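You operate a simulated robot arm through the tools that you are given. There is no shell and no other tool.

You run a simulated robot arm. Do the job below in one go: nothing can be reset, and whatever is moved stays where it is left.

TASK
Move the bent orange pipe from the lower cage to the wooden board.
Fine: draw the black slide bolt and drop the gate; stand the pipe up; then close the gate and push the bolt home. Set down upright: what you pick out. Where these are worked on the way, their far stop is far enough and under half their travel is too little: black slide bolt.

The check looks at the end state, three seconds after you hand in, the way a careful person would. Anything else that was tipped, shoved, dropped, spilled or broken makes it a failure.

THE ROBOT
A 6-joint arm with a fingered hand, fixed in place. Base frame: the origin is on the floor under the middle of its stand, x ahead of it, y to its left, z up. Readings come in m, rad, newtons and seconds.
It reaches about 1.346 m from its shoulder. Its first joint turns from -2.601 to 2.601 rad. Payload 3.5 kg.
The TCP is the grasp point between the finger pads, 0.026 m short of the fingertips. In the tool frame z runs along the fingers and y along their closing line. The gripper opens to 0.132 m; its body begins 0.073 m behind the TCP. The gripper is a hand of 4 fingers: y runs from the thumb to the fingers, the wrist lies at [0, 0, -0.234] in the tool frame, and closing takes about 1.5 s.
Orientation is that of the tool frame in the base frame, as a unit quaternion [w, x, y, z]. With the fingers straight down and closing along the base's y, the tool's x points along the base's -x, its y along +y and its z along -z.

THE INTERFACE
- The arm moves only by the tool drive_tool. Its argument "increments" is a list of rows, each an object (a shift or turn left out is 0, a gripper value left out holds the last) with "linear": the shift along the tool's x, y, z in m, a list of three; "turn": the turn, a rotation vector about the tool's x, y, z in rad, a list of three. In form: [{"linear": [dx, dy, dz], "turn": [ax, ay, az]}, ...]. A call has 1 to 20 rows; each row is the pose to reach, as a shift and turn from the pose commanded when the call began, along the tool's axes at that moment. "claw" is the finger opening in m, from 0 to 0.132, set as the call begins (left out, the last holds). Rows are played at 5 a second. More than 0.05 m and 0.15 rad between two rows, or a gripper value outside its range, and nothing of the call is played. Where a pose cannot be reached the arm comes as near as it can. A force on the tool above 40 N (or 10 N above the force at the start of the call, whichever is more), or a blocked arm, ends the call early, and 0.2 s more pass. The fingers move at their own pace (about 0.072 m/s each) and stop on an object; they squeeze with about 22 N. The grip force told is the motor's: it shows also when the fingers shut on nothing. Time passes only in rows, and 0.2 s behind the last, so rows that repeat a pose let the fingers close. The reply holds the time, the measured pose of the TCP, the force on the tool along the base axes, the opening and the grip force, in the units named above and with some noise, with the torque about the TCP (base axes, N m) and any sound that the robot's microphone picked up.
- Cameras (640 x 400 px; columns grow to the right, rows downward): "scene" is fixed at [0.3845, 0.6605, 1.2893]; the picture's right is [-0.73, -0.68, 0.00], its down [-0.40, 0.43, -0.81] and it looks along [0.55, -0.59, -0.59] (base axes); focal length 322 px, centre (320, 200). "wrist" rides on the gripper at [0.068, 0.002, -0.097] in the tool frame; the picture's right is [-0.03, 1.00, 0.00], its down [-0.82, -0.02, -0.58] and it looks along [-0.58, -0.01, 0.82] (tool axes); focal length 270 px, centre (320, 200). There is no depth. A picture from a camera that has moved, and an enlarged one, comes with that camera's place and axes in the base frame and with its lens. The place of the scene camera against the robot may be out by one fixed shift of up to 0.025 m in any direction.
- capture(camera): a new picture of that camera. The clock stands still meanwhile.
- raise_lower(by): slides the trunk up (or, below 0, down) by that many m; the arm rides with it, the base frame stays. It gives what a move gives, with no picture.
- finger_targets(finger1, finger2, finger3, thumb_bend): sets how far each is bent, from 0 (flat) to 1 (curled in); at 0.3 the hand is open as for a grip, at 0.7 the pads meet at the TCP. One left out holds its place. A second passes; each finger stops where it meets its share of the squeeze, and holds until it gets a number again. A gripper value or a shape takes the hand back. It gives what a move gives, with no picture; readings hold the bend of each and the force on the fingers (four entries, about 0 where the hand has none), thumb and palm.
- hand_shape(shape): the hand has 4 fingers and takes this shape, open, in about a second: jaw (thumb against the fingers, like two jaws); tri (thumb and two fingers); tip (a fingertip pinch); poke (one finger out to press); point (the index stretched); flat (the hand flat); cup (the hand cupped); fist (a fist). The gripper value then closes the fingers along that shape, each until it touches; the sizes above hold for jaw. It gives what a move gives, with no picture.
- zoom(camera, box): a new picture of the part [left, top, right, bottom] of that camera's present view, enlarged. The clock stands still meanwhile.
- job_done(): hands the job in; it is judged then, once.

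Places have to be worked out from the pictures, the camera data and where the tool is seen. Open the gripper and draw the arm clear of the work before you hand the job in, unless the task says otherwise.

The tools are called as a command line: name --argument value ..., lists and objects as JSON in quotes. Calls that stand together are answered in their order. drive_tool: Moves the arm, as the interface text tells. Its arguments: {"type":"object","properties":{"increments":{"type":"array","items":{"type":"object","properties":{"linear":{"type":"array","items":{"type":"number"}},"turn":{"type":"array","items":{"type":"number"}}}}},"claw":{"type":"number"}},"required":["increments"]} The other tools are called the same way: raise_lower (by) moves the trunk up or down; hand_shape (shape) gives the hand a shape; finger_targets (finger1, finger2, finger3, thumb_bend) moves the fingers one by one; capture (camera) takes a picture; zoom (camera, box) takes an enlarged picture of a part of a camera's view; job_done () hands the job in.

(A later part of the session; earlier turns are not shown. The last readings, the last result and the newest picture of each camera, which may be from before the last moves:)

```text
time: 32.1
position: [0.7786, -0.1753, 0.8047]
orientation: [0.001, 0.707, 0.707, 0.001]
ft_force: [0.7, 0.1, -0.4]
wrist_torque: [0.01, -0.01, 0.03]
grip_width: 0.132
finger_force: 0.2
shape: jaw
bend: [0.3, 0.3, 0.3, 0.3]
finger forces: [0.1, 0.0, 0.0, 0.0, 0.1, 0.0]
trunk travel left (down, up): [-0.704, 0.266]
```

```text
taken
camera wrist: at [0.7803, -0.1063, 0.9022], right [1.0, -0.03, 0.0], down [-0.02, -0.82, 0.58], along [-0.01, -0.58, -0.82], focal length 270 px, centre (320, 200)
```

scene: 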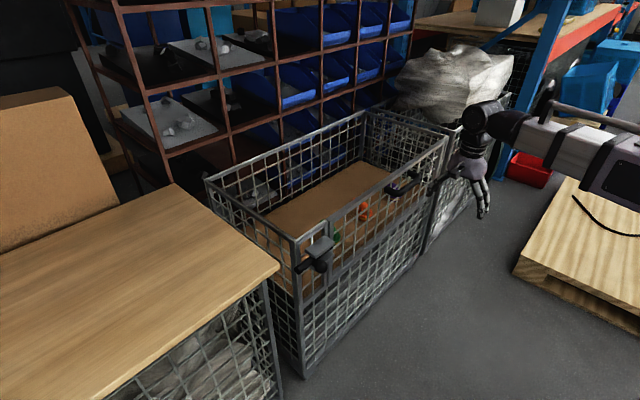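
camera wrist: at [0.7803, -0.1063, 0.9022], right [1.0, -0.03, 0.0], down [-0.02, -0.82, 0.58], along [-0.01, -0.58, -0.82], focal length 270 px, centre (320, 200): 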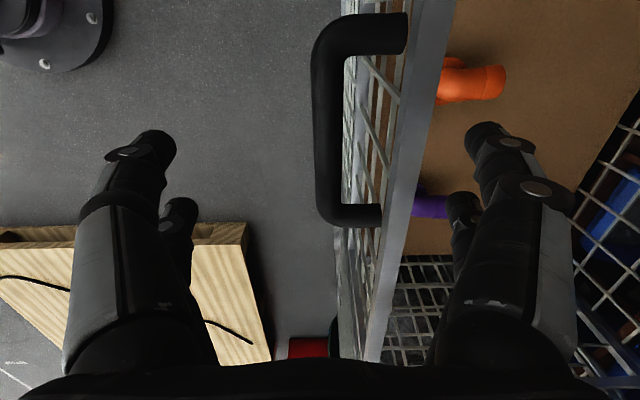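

The rail and handle now lie between the digit pairs, with the gate-side digits about 5 mm inside the rail. I add 6 mm of clearance and lower 0.055 m so the digits hang behind the rail.

drive_tool --increments '[{"linear": [0, 0.006, 0]}, {"linear": [0, 0.006, 0]}]'

raise_lower --by -0.055

capture --camera "wrist"

zoom --camera "scene" --box '[340, 100, 500, 220]'

```text
time: 32.7
position: [0.7842, -0.1747, 0.8042]
orientation: [0.0, 0.706, 0.708, 0.0]
ft_force: [-0.3, -0.4, -0.5]
wrist_torque: [0.01, -0.02, 0.0]
grip_width: 0.132
finger_force: 0.0
shape: jaw
bend: [0.3, 0.3, 0.3, 0.3]
finger forces: [0.1, 0.0, 0.0, 0.0, 0.0, 0.0]
trunk travel left (down, up): [-0.704, 0.266]
```

```text
time: 33.7
position: [0.7834, -0.1743, 0.7502]
orientation: [0.001, 0.707, 0.707, 0.001]
ft_force: [-0.7, 0.3, -0.5]
wrist_torque: [-0.01, -0.02, 0.02]
grip_width: 0.1321
finger_force: 0.1
shape: jaw
bend: [0.3, 0.3, 0.3, 0.3]
finger forces: [0.0, 0.1, 0.0, 0.1, 0.2, 0.0]
trunk travel left (down, up): [-0.649, 0.321]
```

```text
taken
camera wrist: at [0.7859, -0.1065, 0.8473], right [1.0, -0.03, 0.0], down [-0.02, -0.82, 0.58], along [-0.01, -0.58, -0.82], focal length 270 px, centre (320, 200)
```

wrist: 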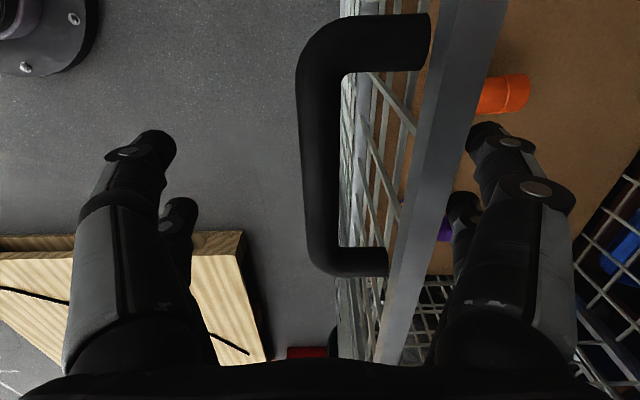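

```text
3.33 times, centred on (420, 160) of scene
camera zoom: at [0.3845, 0.6605, 1.2893], right [-0.73, -0.68, 0.0], down [-0.4, 0.43, -0.81], along [0.55, -0.59, -0.59], focal length 1074 px, centre (-13, 333)
```

zoom: 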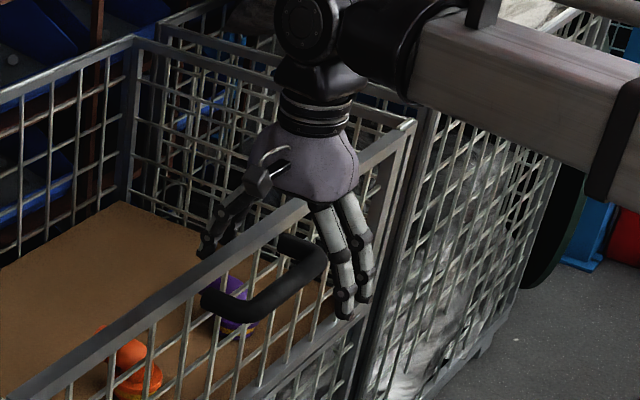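

The digits hang behind the top rail with no contact force. I pull back gently, 5 cm in small steps.

drive_tool --increments '[{"linear": [0, -0.01, 0]}, {"linear": [0, -0.02, 0]}, {"linear": [0, -0.03, 0]}, {"linear": [0, -0.04, 0]}, {"linear": [0, -0.05, 0]}]'

capture --camera "wrist"

zoom --camera "scene" --box '[280, 100, 520, 280]'

```text
time: 34.9
position: [0.7332, -0.1756, 0.7483]
orientation: [0.0, 0.708, 0.707, 0.001]
ft_force: [6.1, 0.5, -2.0]
wrist_torque: [-0.03, 0.09, 0.02]
grip_width: 0.1318
finger_force: 0.0
shape: jaw
bend: [0.25, 0.25, 0.3, 0.3]
finger forces: [2.8, 2.7, 0.0, 0.1, 0.1, 0.1]
trunk travel left (down, up): [-0.649, 0.321]
```

```text
taken
camera wrist: at [0.7361, -0.1066, 0.8468], right [1.0, -0.03, 0.0], down [-0.02, -0.82, 0.58], along [-0.01, -0.58, -0.82], focal length 270 px, centre (320, 200)
```

wrist: 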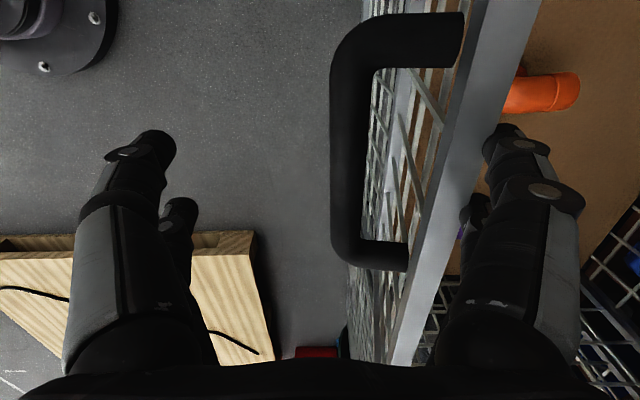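

```text
2.22 times, centred on (400, 190) of scene
camera zoom: at [0.3845, 0.6605, 1.2893], right [-0.73, -0.68, 0.0], down [-0.4, 0.43, -0.81], along [0.55, -0.59, -0.59], focal length 716 px, centre (142, 222)
```

zoom: 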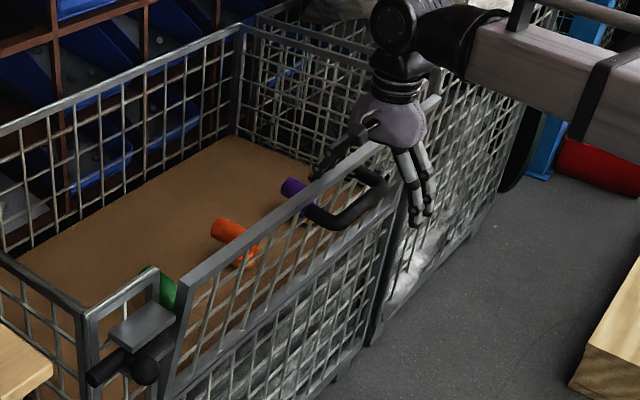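

The gate is swinging open smoothly at about 6 N and has tilted about 10°. I pull another 4 cm.

drive_tool --increments '[{"linear": [0, -0.01, 0]}, {"linear": [0, -0.02, 0]}, {"linear": [0, -0.03, 0]}, {"linear": [0, -0.04, 0]}]'

capture --camera "wrist"

zoom --camera "scene" --box '[280, 100, 520, 280]'

```text
time: 35.9
position: [0.6929, -0.1749, 0.7487]
orientation: [0.0, 0.707, 0.707, 0.0]
ft_force: [5.1, 0.5, 0.7]
wrist_torque: [-0.02, -0.14, -0.01]
grip_width: 0.1318
finger_force: 0.0
shape: jaw
bend: [0.25, 0.25, 0.3, 0.3]
finger forces: [2.3, 2.1, 0.0, 0.0, 0.0, 0.0]
trunk travel left (down, up): [-0.649, 0.321]
```

```text
taken
camera wrist: at [0.6956, -0.1064, 0.8471], right [1.0, -0.03, 0.0], down [-0.02, -0.82, 0.58], along [-0.01, -0.58, -0.82], focal length 270 px, centre (320, 200)
```

wrist: 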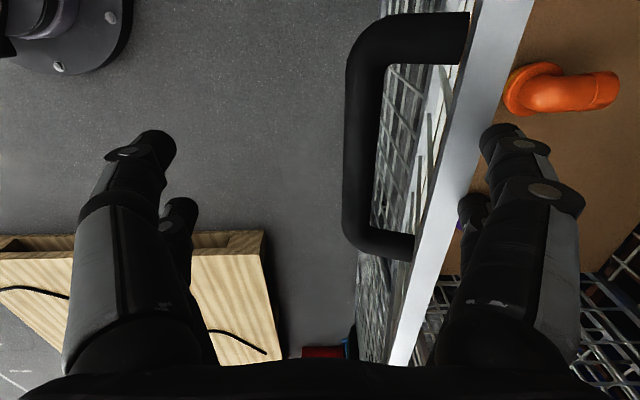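

```text
2.22 times, centred on (400, 190) of scene
camera zoom: at [0.3845, 0.6605, 1.2893], right [-0.73, -0.68, 0.0], down [-0.4, 0.43, -0.81], along [0.55, -0.59, -0.59], focal length 716 px, centre (142, 222)
```

zoom: 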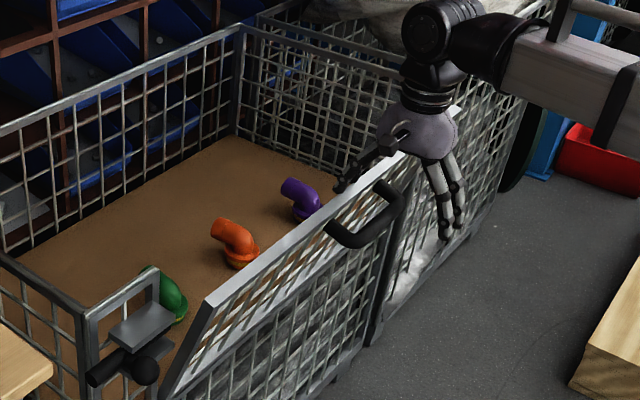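

About 20° open now and still resisting with roughly 5 N, so the hinge has friction. I lower the hand 3 cm to keep the hook and pull another 5 cm.

raise_lower --by -0.03

drive_tool --increments '[{"linear": [0, -0.01, 0]}, {"linear": [0, -0.02, 0]}, {"linear": [0, -0.03, 0]}, {"linear": [0, -0.04, 0]}, {"linear": [0, -0.05, 0]}]'

capture --camera "wrist"

zoom --camera "scene" --box '[280, 100, 520, 280]'

```text
time: 36.6
position: [0.6939, -0.174, 0.7201]
orientation: [0.001, 0.707, 0.707, 0.0]
ft_force: [4.7, 1.0, 2.4]
wrist_torque: [-0.03, -0.22, 0.04]
grip_width: 0.1321
finger_force: 0.0
shape: jaw
bend: [0.25, 0.25, 0.3, 0.3]
finger forces: [2.5, 2.6, 0.1, 0.0, 0.1, 0.0]
trunk travel left (down, up): [-0.619, 0.351]
```

```text
time: 37.9
position: [0.6435, -0.1756, 0.7196]
orientation: [0.0, 0.707, 0.707, 0.0]
ft_force: [5.0, -0.1, -0.1]
wrist_torque: [0.0, -0.11, -0.01]
grip_width: 0.1318
finger_force: 0.0
shape: jaw
bend: [0.24, 0.24, 0.3, 0.3]
finger forces: [2.2, 2.1, 0.0, 0.0, 0.0, 0.0]
trunk travel left (down, up): [-0.619, 0.351]
```

```text
taken
camera wrist: at [0.6454, -0.1071, 0.817], right [1.0, -0.03, 0.0], down [-0.02, -0.82, 0.58], along [-0.01, -0.58, -0.82], focal length 270 px, centre (320, 200)
```

wrist: 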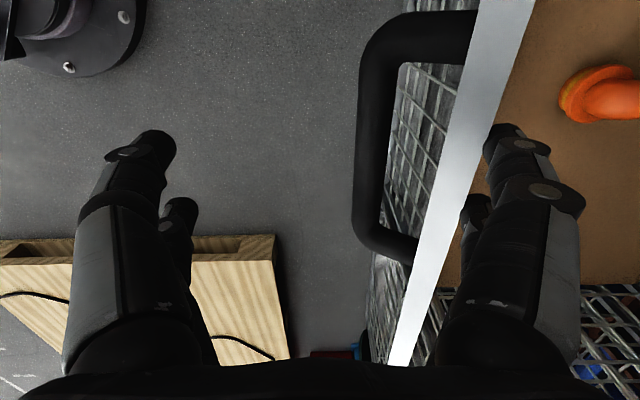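

```text
2.22 times, centred on (400, 190) of scene
camera zoom: at [0.3845, 0.6605, 1.2893], right [-0.73, -0.68, 0.0], down [-0.4, 0.43, -0.81], along [0.55, -0.59, -0.59], focal length 716 px, centre (142, 222)
```

zoom: 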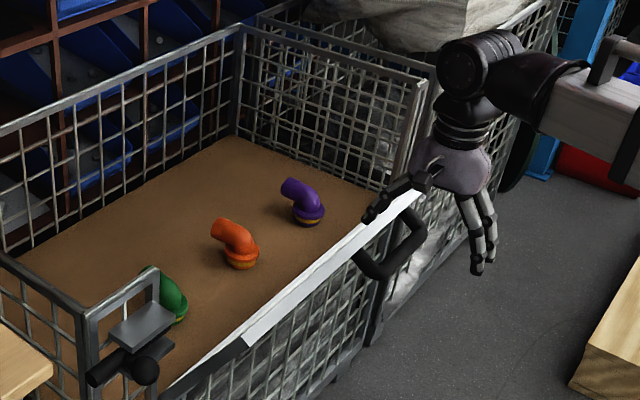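

The gate is about 35° open and clearly held by hinge friction, so it should stay where it is left. I continue: lower 4 cm, pull 3 cm, lower 3 cm, pull 3 cm.

raise_lower --by -0.04

drive_tool --increments '[{"linear": [0, -0.01, 0]}, {"linear": [0, -0.02, 0]}, {"linear": [0, -0.03, 0]}]'

raise_lower --by -0.03

drive_tool --increments '[{"linear": [0, -0.01, 0]}, {"linear": [0, -0.02, 0]}, {"linear": [0, -0.03, 0]}]'

capture --camera "wrist"

zoom --camera "scene" --box '[280, 100, 520, 280]'

```text
time: 38.7
position: [0.6438, -0.1758, 0.6794]
orientation: [0.001, 0.707, 0.707, 0.0]
ft_force: [2.8, -0.2, 1.4]
wrist_torque: [-0.02, -0.17, 0.01]
grip_width: 0.1319
finger_force: 0.1
shape: jaw
bend: [0.27, 0.27, 0.3, 0.3]
finger forces: [1.4, 1.4, 0.0, 0.1, 0.1, 0.0]
trunk travel left (down, up): [-0.579, 0.391]
```

```text
time: 39.5
position: [0.6141, -0.1735, 0.6788]
orientation: [0.001, 0.707, 0.707, 0.001]
ft_force: [4.0, -0.5, 1.8]
wrist_torque: [0.0, -0.16, -0.04]
grip_width: 0.1322
finger_force: 0.1
shape: jaw
bend: [0.25, 0.25, 0.3, 0.3]
finger forces: [1.8, 1.9, 0.0, 0.0, 0.0, 0.0]
trunk travel left (down, up): [-0.579, 0.391]
```

```text
time: 40.2
position: [0.6127, -0.1752, 0.6501]
orientation: [0.0, 0.707, 0.707, 0.0]
ft_force: [1.0, -1.1, 0.8]
wrist_torque: [0.0, -0.09, -0.06]
grip_width: 0.1318
finger_force: 0.1
shape: jaw
bend: [0.29, 0.29, 0.3, 0.3]
finger forces: [0.5, 0.7, 0.0, 0.0, 0.0, 0.0]
trunk travel left (down, up): [-0.549, 0.421]
```

```text
time: 41.0
position: [0.5836, -0.1743, 0.6496]
orientation: [0.0, 0.707, 0.707, 0.001]
ft_force: [3.0, -0.2, 1.9]
wrist_torque: [-0.02, -0.16, 0.03]
grip_width: 0.1319
finger_force: 0.1
shape: jaw
bend: [0.26, 0.26, 0.3, 0.3]
finger forces: [1.2, 1.3, 0.0, 0.1, 0.1, 0.0]
trunk travel left (down, up): [-0.549, 0.421]
```

```text
taken
camera wrist: at [0.5856, -0.1067, 0.7472], right [1.0, -0.03, 0.0], down [-0.02, -0.82, 0.58], along [-0.01, -0.58, -0.82], focal length 270 px, centre (320, 200)
```

wrist: 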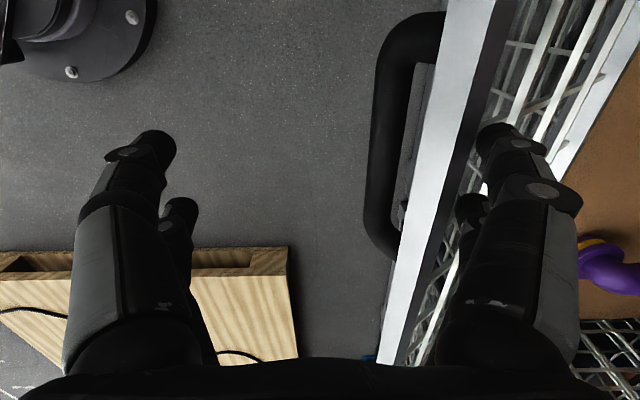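

```text
2.22 times, centred on (400, 190) of scene
camera zoom: at [0.3845, 0.6605, 1.2893], right [-0.73, -0.68, 0.0], down [-0.4, 0.43, -0.81], along [0.55, -0.59, -0.59], focal length 716 px, centre (142, 222)
```

zoom: 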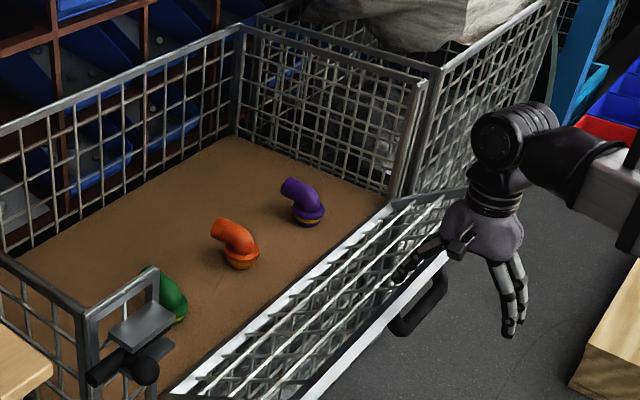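

The gate is about 58° open, and the pull needs only 3 N now. I lower another 4.5 cm and pull 2.5 cm to bring it toward horizontal.

raise_lower --by -0.045

drive_tool --increments '[{"linear": [0, -0.008, 0]}, {"linear": [0, -0.016, 0]}, {"linear": [0, -0.025, 0]}]'

capture --camera "wrist"

zoom --camera "scene" --box '[280, 120, 520, 300]'

```text
time: 41.9
position: [0.5842, -0.1756, 0.6054]
orientation: [0.001, 0.707, 0.707, 0.0]
ft_force: [0.4, 0.4, -0.1]
wrist_torque: [-0.03, 0.0, 0.03]
grip_width: 0.1322
finger_force: 0.1
shape: jaw
bend: [0.3, 0.3, 0.3, 0.3]
finger forces: [0.0, 0.0, 0.1, 0.0, 0.0, 0.0]
trunk travel left (down, up): [-0.504, 0.466]
```

```text
time: 42.7
position: [0.5586, -0.1747, 0.6052]
orientation: [0.001, 0.707, 0.707, 0.001]
ft_force: [2.7, 0.6, 1.4]
wrist_torque: [-0.01, -0.12, 0.01]
grip_width: 0.1322
finger_force: 0.1
shape: jaw
bend: [0.27, 0.27, 0.3, 0.3]
finger forces: [0.9, 0.9, 0.0, 0.1, 0.1, 0.0]
trunk travel left (down, up): [-0.504, 0.466]
```

```text
taken
camera wrist: at [0.5607, -0.1065, 0.7022], right [1.0, -0.03, 0.0], down [-0.02, -0.82, 0.58], along [-0.01, -0.58, -0.82], focal length 270 px, centre (320, 200)
```

wrist: 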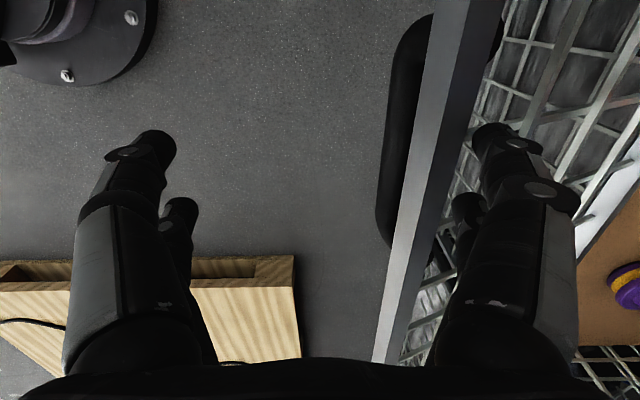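

```text
2.22 times, centred on (400, 210) of scene
camera zoom: at [0.3845, 0.6605, 1.2893], right [-0.73, -0.68, 0.0], down [-0.4, 0.43, -0.81], along [0.55, -0.59, -0.59], focal length 716 px, centre (142, 178)
```

zoom: 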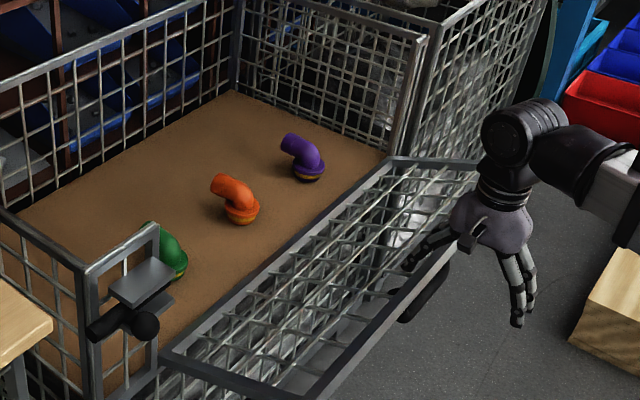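

The gate is about 75° down and clear of the way. I ease the hand forward off the rail, raise 0.25 m, and go above the front of the cage with the hand turned back so it closes along y.

drive_tool --increments '[{"linear": [0, 0.01, 0]}, {"linear": [0, 0.01, 0]}]'

raise_lower --by 0.25

drive_tool --increments '[{"linear": [0, 0.02, 0], "turn": [0, 0, -0.131]}, {"linear": [0, 0.04, 0], "turn": [0, 0, -0.262]}, {"linear": [0, 0.06, 0], "turn": [0, 0, -0.393]}, {"linear": [0, 0.08, 0], "turn": [0, 0, -0.524]}, {"linear": [0, 0.1, 0], "turn": [0, 0, -0.654]}, {"linear": [0, 0.12, 0], "turn": [0, 0, -0.785]}, {"linear": [0, 0.14, 0], "turn": [0, 0, -0.916]}, {"linear": [0, 0.16, 0], "turn": [0, 0, -1.047]}, {"linear": [0, 0.18, 0], "turn": [0, 0, -1.178]}, {"linear": [0, 0.2, 0], "turn": [0, 0, -1.309]}, {"linear": [0, 0.22, 0], "turn": [0, 0, -1.44]}, {"linear": [0, 0.232, 0], "turn": [0, 0, -1.571]}]'

capture --camera "wrist"

capture --camera "scene"

```text
time: 43.3
position: [0.5689, -0.175, 0.6062]
orientation: [0.0, 0.707, 0.707, 0.001]
ft_force: [-0.4, -0.4, 0.7]
wrist_torque: [-0.03, 0.02, 0.02]
grip_width: 0.1318
finger_force: 0.0
shape: jaw
bend: [0.3, 0.3, 0.3, 0.3]
finger forces: [0.1, 0.0, 0.1, 0.1, 0.1, 0.0]
trunk travel left (down, up): [-0.504, 0.466]
```

```text
time: 45.9
position: [0.5689, -0.1751, 0.8553]
orientation: [0.001, 0.707, 0.707, 0.001]
ft_force: [0.4, -0.5, 0.1]
wrist_torque: [-0.07, 0.01, 0.0]
grip_width: 0.132
finger_force: 0.0
shape: jaw
bend: [0.3, 0.3, 0.3, 0.3]
finger forces: [0.0, 0.0, 0.0, 0.0, 0.0, 0.0]
trunk travel left (down, up): [-0.754, 0.216]
```

```text
time: 48.5
position: [0.8011, -0.1759, 0.8544]
orientation: [0.001, 0.0, 1.0, 0.0]
ft_force: [0.6, 0.8, 0.6]
wrist_torque: [0.0, -0.01, -0.02]
grip_width: 0.1317
finger_force: 0.0
shape: jaw
bend: [0.3, 0.3, 0.3, 0.3]
finger forces: [0.0, 0.1, 0.1, 0.0, 0.0, 0.0]
trunk travel left (down, up): [-0.754, 0.216]
```

```text
taken
camera wrist: at [0.7331, -0.1743, 0.952], right [0.02, 1.0, 0.0], down [0.81, -0.02, 0.58], along [0.58, -0.01, -0.81], focal length 270 px, centre (320, 200)
```

wrist: 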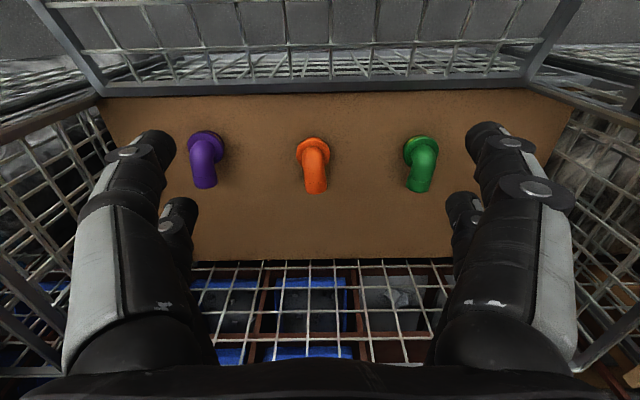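

```text
taken
```

scene: 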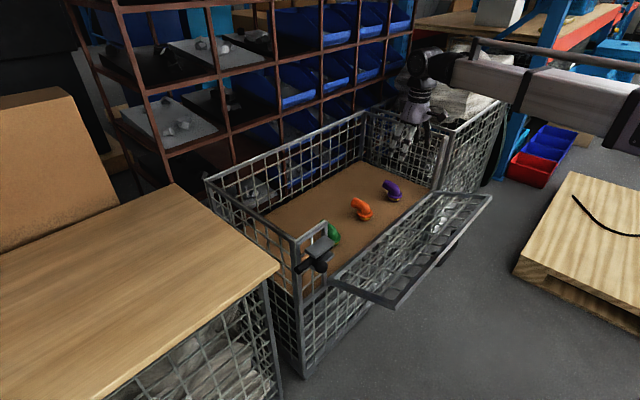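

The gate stays open by itself, and all three elbows are in clear view. I zoom in on the orange one to measure it.

zoom --camera "wrist" --box '[260, 110, 380, 210]'

zoom --camera "scene" --box '[320, 170, 420, 250]'

```text
4.00 times, centred on (320, 160) of wrist
camera zoom: at [0.7331, -0.1743, 0.952], right [0.02, 1.0, 0.0], down [0.81, -0.02, 0.58], along [0.58, -0.01, -0.81], focal length 1081 px, centre (320, 360)
```

zoom: 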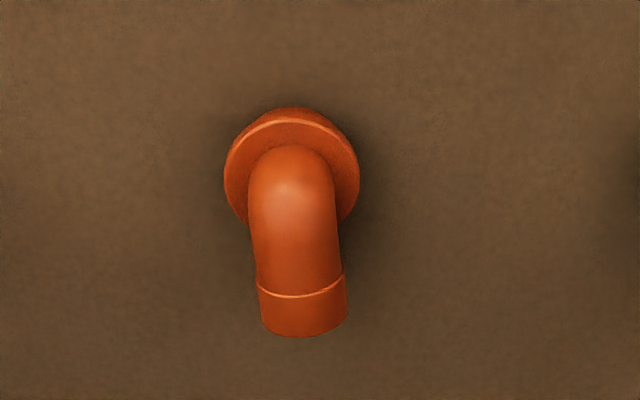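

```text
5.00 times, centred on (370, 210) of scene
camera zoom: at [0.3845, 0.6605, 1.2893], right [-0.73, -0.68, 0.0], down [-0.4, 0.43, -0.81], along [0.55, -0.59, -0.59], focal length 1611 px, centre (70, 150)
```

zoom: 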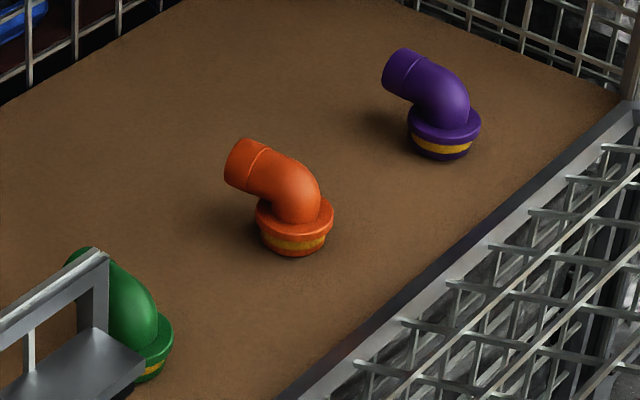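

The elbow's flange (about 56 mm wide) is centred near (0.932, -0.188), and the outlet points along +x to about x≈0.99 with a roughly 35 mm body. I move above it to (0.955, -0.187) so both digit pairs will take the body from ±y, then lower 0.2 m and look.

drive_tool --increments '[{"linear": [-0.04, -0.004, 0]}, {"linear": [-0.08, -0.008, 0]}, {"linear": [-0.12, -0.011, 0]}, {"linear": [-0.154, -0.011, 0]}, {"linear": [-0.154, -0.011, 0]}]'

raise_lower --by -0.18

capture --camera "wrist"

capture --camera "scene"

```text
time: 49.7
position: [0.9545, -0.1865, 0.8546]
orientation: [0.0, 0.0, 1.0, 0.001]
ft_force: [-0.2, 0.1, -0.3]
wrist_torque: [0.01, -0.02, -0.01]
grip_width: 0.132
finger_force: 0.0
shape: jaw
bend: [0.3, 0.3, 0.3, 0.3]
finger forces: [0.1, 0.1, 0.0, 0.0, 0.1, 0.0]
trunk travel left (down, up): [-0.754, 0.216]
```

```text
time: 51.7
position: [0.955, -0.1861, 0.6745]
orientation: [0.001, -0.001, 1.0, 0.001]
ft_force: [0.4, 0.4, -0.8]
wrist_torque: [-0.01, -0.01, 0.0]
grip_width: 0.132
finger_force: 0.0
shape: jaw
bend: [0.3, 0.3, 0.3, 0.3]
finger forces: [0.1, 0.1, 0.1, 0.0, 0.0, 0.1]
trunk travel left (down, up): [-0.574, 0.396]
```

```text
taken
camera wrist: at [0.8866, -0.1853, 0.7721], right [0.03, 1.0, 0.0], down [0.81, -0.02, 0.58], along [0.58, -0.01, -0.81], focal length 270 px, centre (320, 200)
```

wrist: 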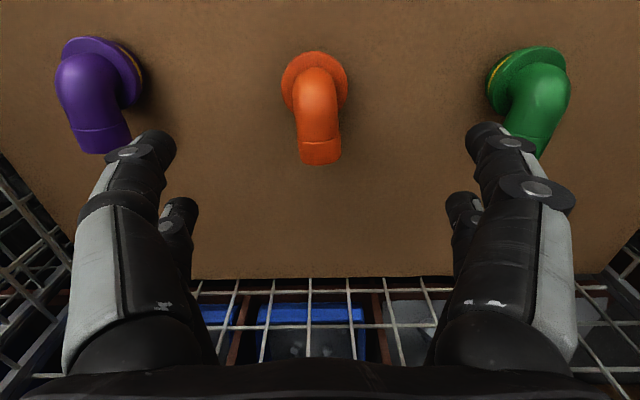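

```text
taken
```

scene: 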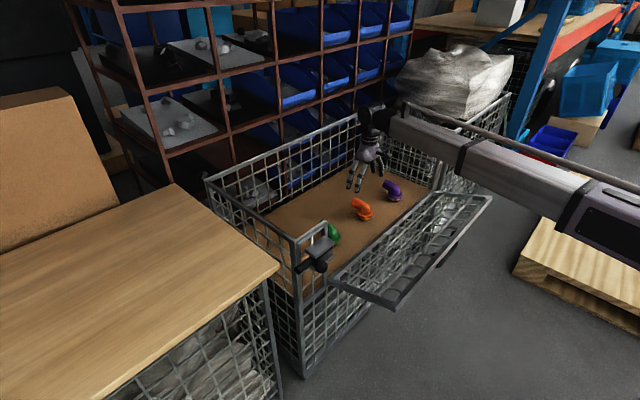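

Triangulating between the two views gives the flange rim at z≈0.51 with its centre near (0.943, -0.190), and the outlet axis at z≈0.554. I shift 2.5 mm in y and lower 0.12 m, so the tips stay just above the flange rim.

drive_tool --increments '[{"linear": [0, -0.0025, 0]}, {"linear": [0, -0.0025, 0]}]'

raise_lower --by -0.08

raise_lower --by -0.04

capture --camera "wrist"

zoom --camera "scene" --box '[310, 120, 430, 240]'

```text
time: 52.3
position: [0.9542, -0.1903, 0.6749]
orientation: [0.0, 0.0, 1.0, -0.001]
ft_force: [-0.1, 0.7, 0.1]
wrist_torque: [0.0, 0.01, -0.01]
grip_width: 0.1317
finger_force: 0.1
shape: jaw
bend: [0.3, 0.3, 0.3, 0.3]
finger forces: [0.0, 0.1, 0.0, 0.0, 0.0, 0.0]
trunk travel left (down, up): [-0.574, 0.396]
```

```text
time: 53.5
position: [0.9546, -0.1903, 0.5952]
orientation: [0.001, 0.0, 1.0, 0.001]
ft_force: [0.3, 0.3, 0.0]
wrist_torque: [0.0, 0.01, 0.0]
grip_width: 0.132
finger_force: 0.0
shape: jaw
bend: [0.3, 0.3, 0.3, 0.3]
finger forces: [0.0, 0.0, 0.0, 0.1, 0.0, 0.0]
trunk travel left (down, up): [-0.494, 0.476]
```

```text
time: 54.3
position: [0.955, -0.1895, 0.5536]
orientation: [0.001, 0.0, 1.0, 0.0]
ft_force: [-0.4, -0.1, 0.0]
wrist_torque: [0.0, -0.02, 0.01]
grip_width: 0.1318
finger_force: 0.1
shape: jaw
bend: [0.3, 0.3, 0.3, 0.3]
finger forces: [0.0, 0.0, 0.0, 0.0, 0.1, 0.0]
trunk travel left (down, up): [-0.454, 0.516]
```

```text
taken
camera wrist: at [0.8867, -0.1879, 0.6521], right [0.03, 1.0, 0.0], down [0.81, -0.02, 0.58], along [0.58, -0.01, -0.81], focal length 270 px, centre (320, 200)
```

wrist: 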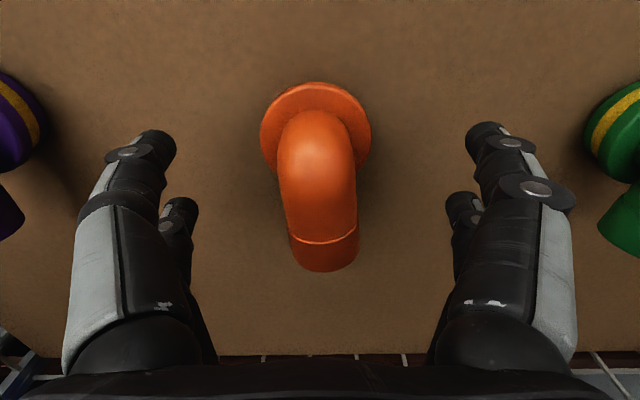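

```text
3.33 times, centred on (370, 180) of scene
camera zoom: at [0.3845, 0.6605, 1.2893], right [-0.73, -0.68, 0.0], down [-0.4, 0.43, -0.81], along [0.55, -0.59, -0.59], focal length 1074 px, centre (153, 267)
```

zoom: 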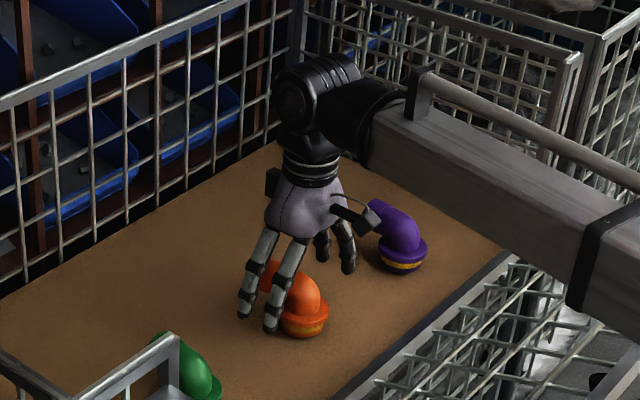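

The body is centred between the digits, and the tips are about 1 cm above the flange rim. I close the hand on it.

drive_tool --increments '[{"linear": [0, 0, 0]}, {"linear": [0, 0, 0]}, {"linear": [0, 0, 0]}, {"linear": [0, 0, 0]}, {"linear": [0, 0, 0]}, {"linear": [0, 0, 0]}, {"linear": [0, 0, 0]}, {"linear": [0, 0, 0]}, {"linear": [0, 0, 0]}]' --claw 0.0

capture --camera "wrist"

zoom --camera "scene" --box '[310, 120, 430, 240]'

```text
time: 56.3
position: [0.9547, -0.189, 0.554]
orientation: [0.001, 0.0, 1.0, 0.0]
ft_force: [0.1, 0.1, -0.3]
wrist_torque: [0.01, 0.01, 0.0]
grip_width: 0.0284
finger_force: 22.2
shape: jaw
bend: [0.73, 0.73, 0.73, 0.7]
finger forces: [17.6, 19.8, 20.4, 0.0, 17.9, 0.1]
trunk travel left (down, up): [-0.454, 0.516]
```

```text
taken
camera wrist: at [0.8867, -0.1879, 0.652], right [0.03, 1.0, 0.0], down [0.81, -0.02, 0.58], along [0.58, -0.01, -0.81], focal length 270 px, centre (320, 200)
```

wrist: 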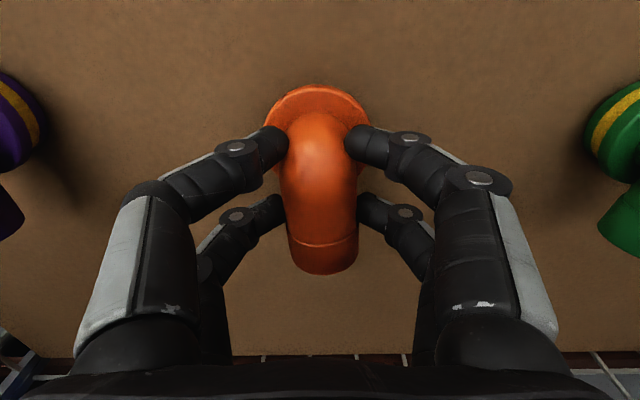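

```text
3.33 times, centred on (370, 180) of scene
camera zoom: at [0.3845, 0.6605, 1.2893], right [-0.73, -0.68, 0.0], down [-0.4, 0.43, -0.81], along [0.55, -0.59, -0.59], focal length 1074 px, centre (153, 267)
```

zoom: 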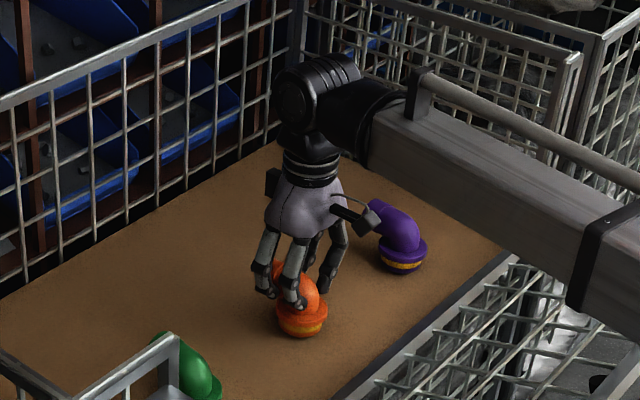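

All four digits hold the elbow with 18–20 N each and the pipe has not shifted. I lift 3 cm and check the hold.

raise_lower --by 0.03

capture --camera "wrist"

zoom --camera "scene" --box '[310, 120, 430, 240]'

```text
time: 57.0
position: [0.9549, -0.1894, 0.5848]
orientation: [0.001, 0.001, 1.0, 0.0]
ft_force: [-0.1, -0.6, -1.1]
wrist_torque: [-0.04, -0.02, -0.01]
grip_width: 0.0288
finger_force: 22.1
shape: jaw
bend: [0.73, 0.73, 0.73, 0.7]
finger forces: [17.6, 19.7, 20.3, 0.0, 18.0, 0.0]
trunk travel left (down, up): [-0.484, 0.486]
```

```text
taken
camera wrist: at [0.8868, -0.1879, 0.682], right [0.03, 1.0, 0.0], down [0.81, -0.02, 0.58], along [0.58, -0.01, -0.81], focal length 270 px, centre (320, 200)
```

wrist: 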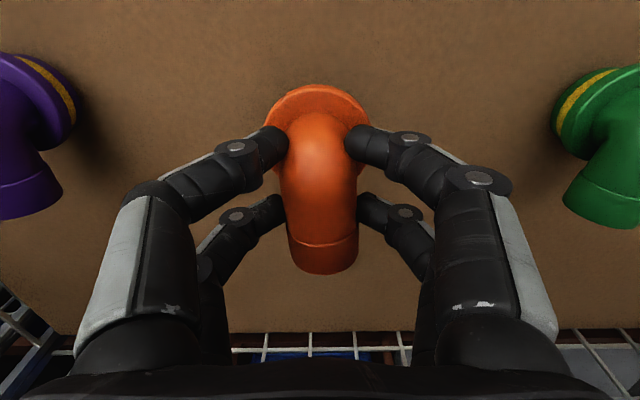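

```text
3.33 times, centred on (370, 180) of scene
camera zoom: at [0.3845, 0.6605, 1.2893], right [-0.73, -0.68, 0.0], down [-0.4, 0.43, -0.81], along [0.55, -0.59, -0.59], focal length 1074 px, centre (153, 267)
```

zoom: 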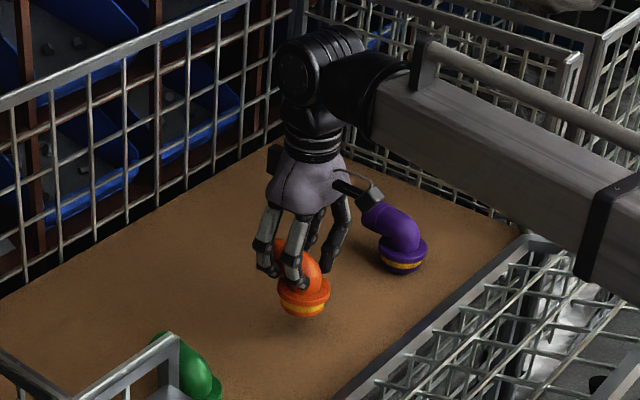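

The pipe hangs straight and the other two are untouched. I raise 0.335 m so its base clears the cage top, then carry it across toward the board around y≈0.52.

raise_lower --by 0.335

drive_tool --increments '[{"linear": [0, 0.0355, 0]}, {"linear": [0, 0.071, 0]}, {"linear": [0, 0.1065, 0]}, {"linear": [0, 0.142, 0]}, {"linear": [0, 0.1775, 0]}, {"linear": [0, 0.213, 0]}, {"linear": [0, 0.2485, 0]}, {"linear": [0, 0.284, 0]}, {"linear": [0, 0.3195, 0]}, {"linear": [0, 0.355, 0]}, {"linear": [0, 0.3905, 0]}, {"linear": [0, 0.426, 0]}, {"linear": [0, 0.4615, 0]}, {"linear": [0, 0.497, 0]}, {"linear": [0, 0.5325, 0]}, {"linear": [0, 0.568, 0]}, {"linear": [0, 0.6035, 0]}, {"linear": [0, 0.639, 0]}, {"linear": [0, 0.6745, 0]}, {"linear": [0, 0.71, 0]}]'

capture --camera "wrist"

capture --camera "scene"

```text
time: 60.3
position: [0.9553, -0.1897, 0.9198]
orientation: [0.001, 0.0, 1.0, 0.0]
ft_force: [-0.3, 0.1, -1.0]
wrist_torque: [-0.01, 0.01, -0.02]
grip_width: 0.0285
finger_force: 22.6
shape: jaw
bend: [0.73, 0.73, 0.73, 0.7]
finger forces: [17.7, 19.7, 20.3, 0.0, 17.9, 0.1]
trunk travel left (down, up): [-0.819, 0.151]
```

```text
time: 64.5
position: [0.9568, 0.5205, 0.9194]
orientation: [0.0, 0.0, 1.0, 0.0]
ft_force: [-0.4, 0.5, -0.4]
wrist_torque: [0.01, -0.02, 0.02]
grip_width: 0.0281
finger_force: 21.6
shape: jaw
bend: [0.73, 0.73, 0.73, 0.7]
finger forces: [17.7, 19.3, 20.2, 0.0, 17.8, 0.0]
trunk travel left (down, up): [-0.819, 0.151]
```

```text
taken
camera wrist: at [0.8873, 0.5223, 1.0168], right [0.03, 1.0, 0.0], down [0.81, -0.02, 0.58], along [0.58, -0.02, -0.81], focal length 270 px, centre (320, 200)
```

wrist: 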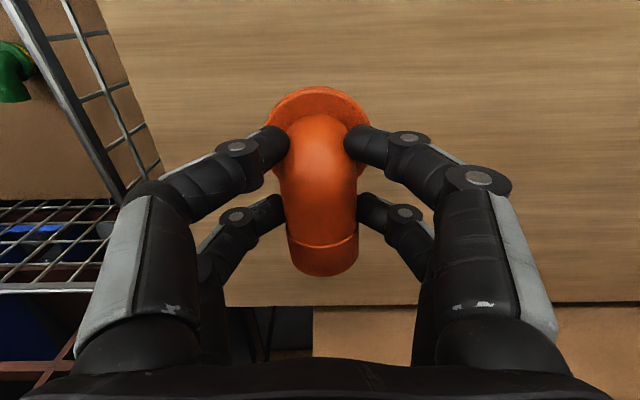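

```text
taken
```

scene: 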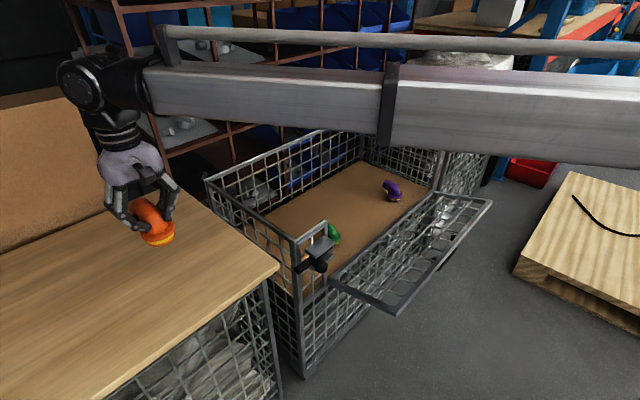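

The pipe is above the middle of the board, well away from its edges and the cardboard box. I lower 0.09 m, leaving about 2 cm of estimated gap, and check.

raise_lower --by -0.085

zoom --camera "scene" --box '[80, 140, 240, 280]'

capture --camera "wrist"

```text
time: 65.7
position: [0.9559, 0.5203, 0.8357]
orientation: [0.001, 0.0, 1.0, -0.001]
ft_force: [0.5, -0.1, -1.4]
wrist_torque: [-0.02, 0.02, 0.02]
grip_width: 0.0282
finger_force: 21.3
shape: jaw
bend: [0.73, 0.73, 0.73, 0.7]
finger forces: [17.8, 19.3, 20.1, 0.0, 17.9, 0.0]
trunk travel left (down, up): [-0.734, 0.236]
```

```text
2.86 times, centred on (160, 210) of scene
camera zoom: at [0.3845, 0.6605, 1.2893], right [-0.73, -0.68, 0.0], down [-0.4, 0.43, -0.81], along [0.55, -0.59, -0.59], focal length 921 px, centre (777, 171)
```

zoom: 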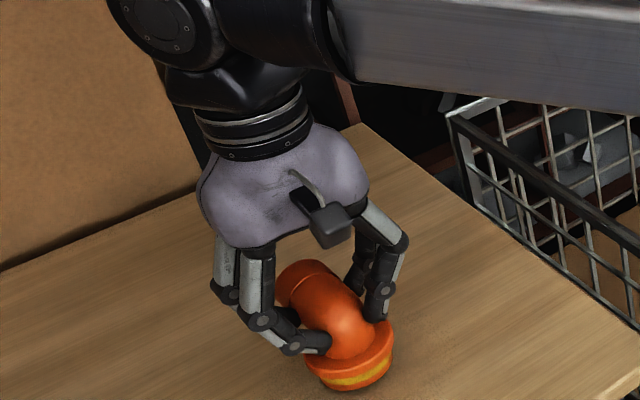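

```text
taken
camera wrist: at [0.8869, 0.5218, 0.9321], right [0.03, 1.0, 0.0], down [0.81, -0.02, 0.58], along [0.58, -0.01, -0.81], focal length 270 px, centre (320, 200)
```

wrist: 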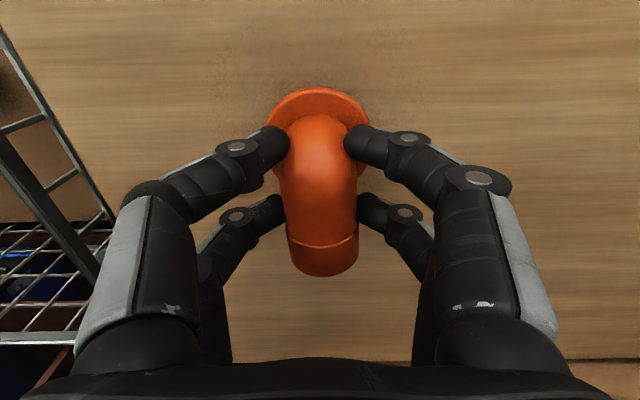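

The base is close to the board now, with a small shadow around it. I lower 1 cm and watch the vertical force.

raise_lower --by -0.01

raise_lower --by -0.005

zoom --camera "scene" --box '[110, 190, 210, 270]'

```text
time: 66.3
position: [0.9547, 0.5192, 0.8271]
orientation: [0.003, 0.001, 1.0, 0.0]
ft_force: [4.1, 1.2, 20.6]
wrist_torque: [0.0, 0.11, 0.01]
grip_width: 0.0289
finger_force: 22.0
shape: jaw
bend: [0.74, 0.74, 0.74, 0.71]
finger forces: [21.2, 20.2, 20.1, 0.0, 21.2, 0.0]
trunk travel left (down, up): [-0.724, 0.246]
```

```text
time: 66.9
position: [0.9532, 0.5201, 0.8231]
orientation: [0.002, 0.0, 1.0, 0.001]
ft_force: [1.4, 2.2, 29.6]
wrist_torque: [-0.02, 0.16, 0.03]
grip_width: 0.0298
finger_force: 21.7
shape: jaw
bend: [0.75, 0.74, 0.75, 0.72]
finger forces: [23.2, 20.1, 19.9, 0.1, 21.7, 0.0]
trunk travel left (down, up): [-0.719, 0.251]
```

```text
5.00 times, centred on (160, 230) of scene
camera zoom: at [0.3845, 0.6605, 1.2893], right [-0.73, -0.68, 0.0], down [-0.4, 0.43, -0.81], along [0.55, -0.59, -0.59], focal length 1611 px, centre (1120, 50)
```

zoom: 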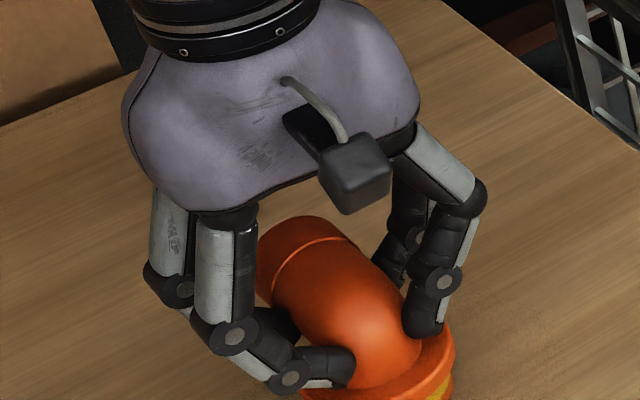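

The base touched the board at about TCP z≈0.829, and I am now pressing with 30 N. I raise in small steps to take the load off before opening.

raise_lower --by 0.004

capture --camera "wrist"

```text
time: 67.4
position: [0.954, 0.5183, 0.8241]
orientation: [0.001, 0.0, 1.0, 0.0]
ft_force: [-3.2, -0.7, 6.0]
wrist_torque: [-0.09, 0.25, -0.05]
grip_width: 0.0293
finger_force: 21.7
shape: jaw
bend: [0.75, 0.74, 0.74, 0.72]
finger forces: [20.9, 19.8, 20.7, 0.0, 20.4, 0.1]
trunk travel left (down, up): [-0.723, 0.247]
```

```text
taken
camera wrist: at [0.8862, 0.5214, 0.9215], right [0.03, 1.0, 0.0], down [0.81, -0.02, 0.58], along [0.58, -0.02, -0.81], focal length 270 px, centre (320, 200)
```

wrist: 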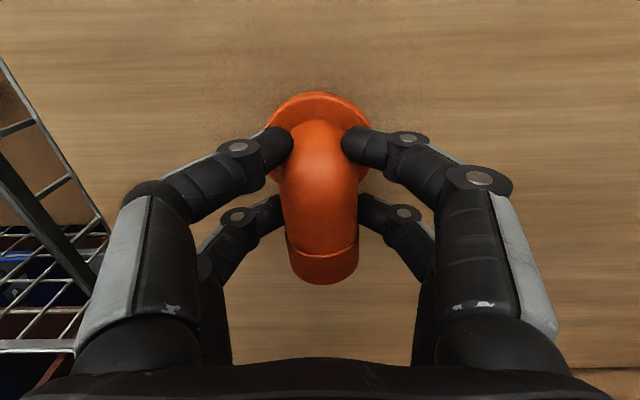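

The load is down to 6 N and the flange rests on the board. I open the hand fully and hold still.

drive_tool --increments '[{"linear": [0, 0, 0]}, {"linear": [0, 0, 0]}, {"linear": [0, 0, 0]}, {"linear": [0, 0, 0]}, {"linear": [0, 0, 0]}, {"linear": [0, 0, 0]}, {"linear": [0, 0, 0]}, {"linear": [0, 0, 0]}]' --claw 0.132

capture --camera "wrist"

zoom --camera "scene" --box '[90, 170, 230, 280]'

```text
time: 69.2
position: [0.9557, 0.5204, 0.8248]
orientation: [0.001, 0.001, 1.0, 0.0]
ft_force: [0.7, -0.7, 0.3]
wrist_torque: [0.0, 0.04, 0.01]
grip_width: 0.1319
finger_force: 0.2
shape: jaw
bend: [0.3, 0.3, 0.3, 0.3]
finger forces: [0.0, 0.0, 0.0, 0.0, 0.1, 0.1]
trunk travel left (down, up): [-0.723, 0.247]
```

```text
taken
camera wrist: at [0.8869, 0.5218, 0.9211], right [0.03, 1.0, 0.0], down [0.81, -0.02, 0.58], along [0.58, -0.01, -0.81], focal length 270 px, centre (320, 200)
```

wrist: 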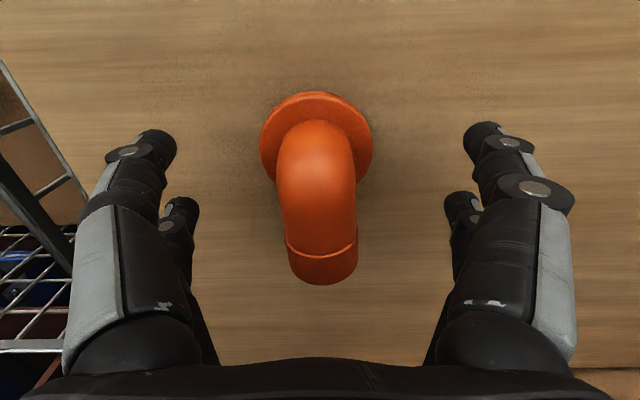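

```text
3.64 times, centred on (160, 225) of scene
camera zoom: at [0.3845, 0.6605, 1.2893], right [-0.73, -0.68, 0.0], down [-0.4, 0.43, -0.81], along [0.55, -0.59, -0.59], focal length 1172 px, centre (902, 109)
```

zoom: 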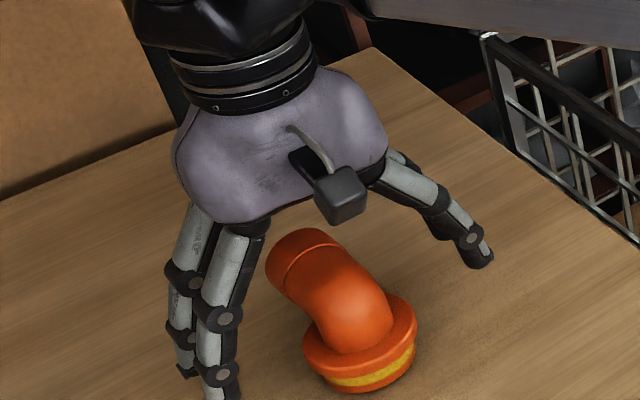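

The pipe stands on its flange and did not shift on release. I raise 0.15 m straight up and verify.

raise_lower --by 0.15

capture --camera "wrist"

zoom --camera "scene" --box '[60, 150, 240, 280]'

```text
time: 70.9
position: [0.9557, 0.52, 0.9743]
orientation: [0.001, 0.0, 1.0, 0.001]
ft_force: [-0.3, -0.6, -0.4]
wrist_torque: [0.01, 0.01, 0.02]
grip_width: 0.132
finger_force: 0.0
shape: jaw
bend: [0.3, 0.3, 0.3, 0.3]
finger forces: [0.0, 0.1, 0.0, 0.1, 0.0, 0.0]
trunk travel left (down, up): [-0.873, 0.097]
```

```text
taken
camera wrist: at [0.887, 0.5219, 1.0709], right [0.03, 1.0, 0.0], down [0.81, -0.02, 0.58], along [0.58, -0.01, -0.81], focal length 270 px, centre (320, 200)
```

wrist: 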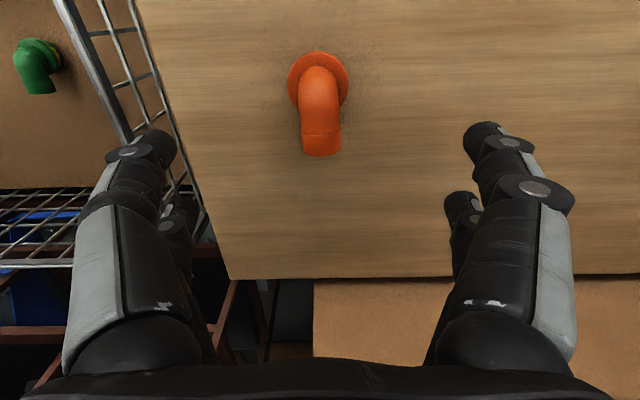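

```text
3.08 times, centred on (150, 215) of scene
camera zoom: at [0.3845, 0.6605, 1.2893], right [-0.73, -0.68, 0.0], down [-0.4, 0.43, -0.81], along [0.55, -0.59, -0.59], focal length 991 px, centre (843, 154)
```

zoom: 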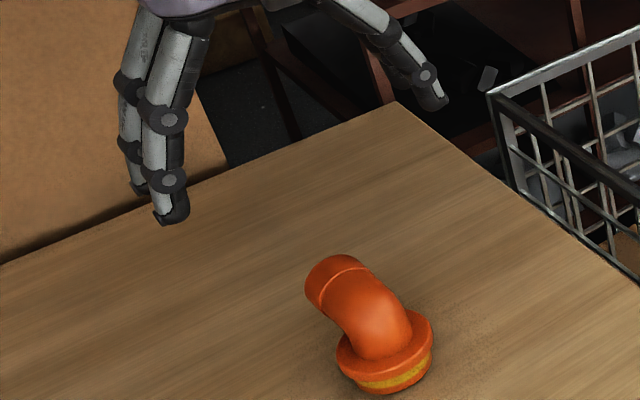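

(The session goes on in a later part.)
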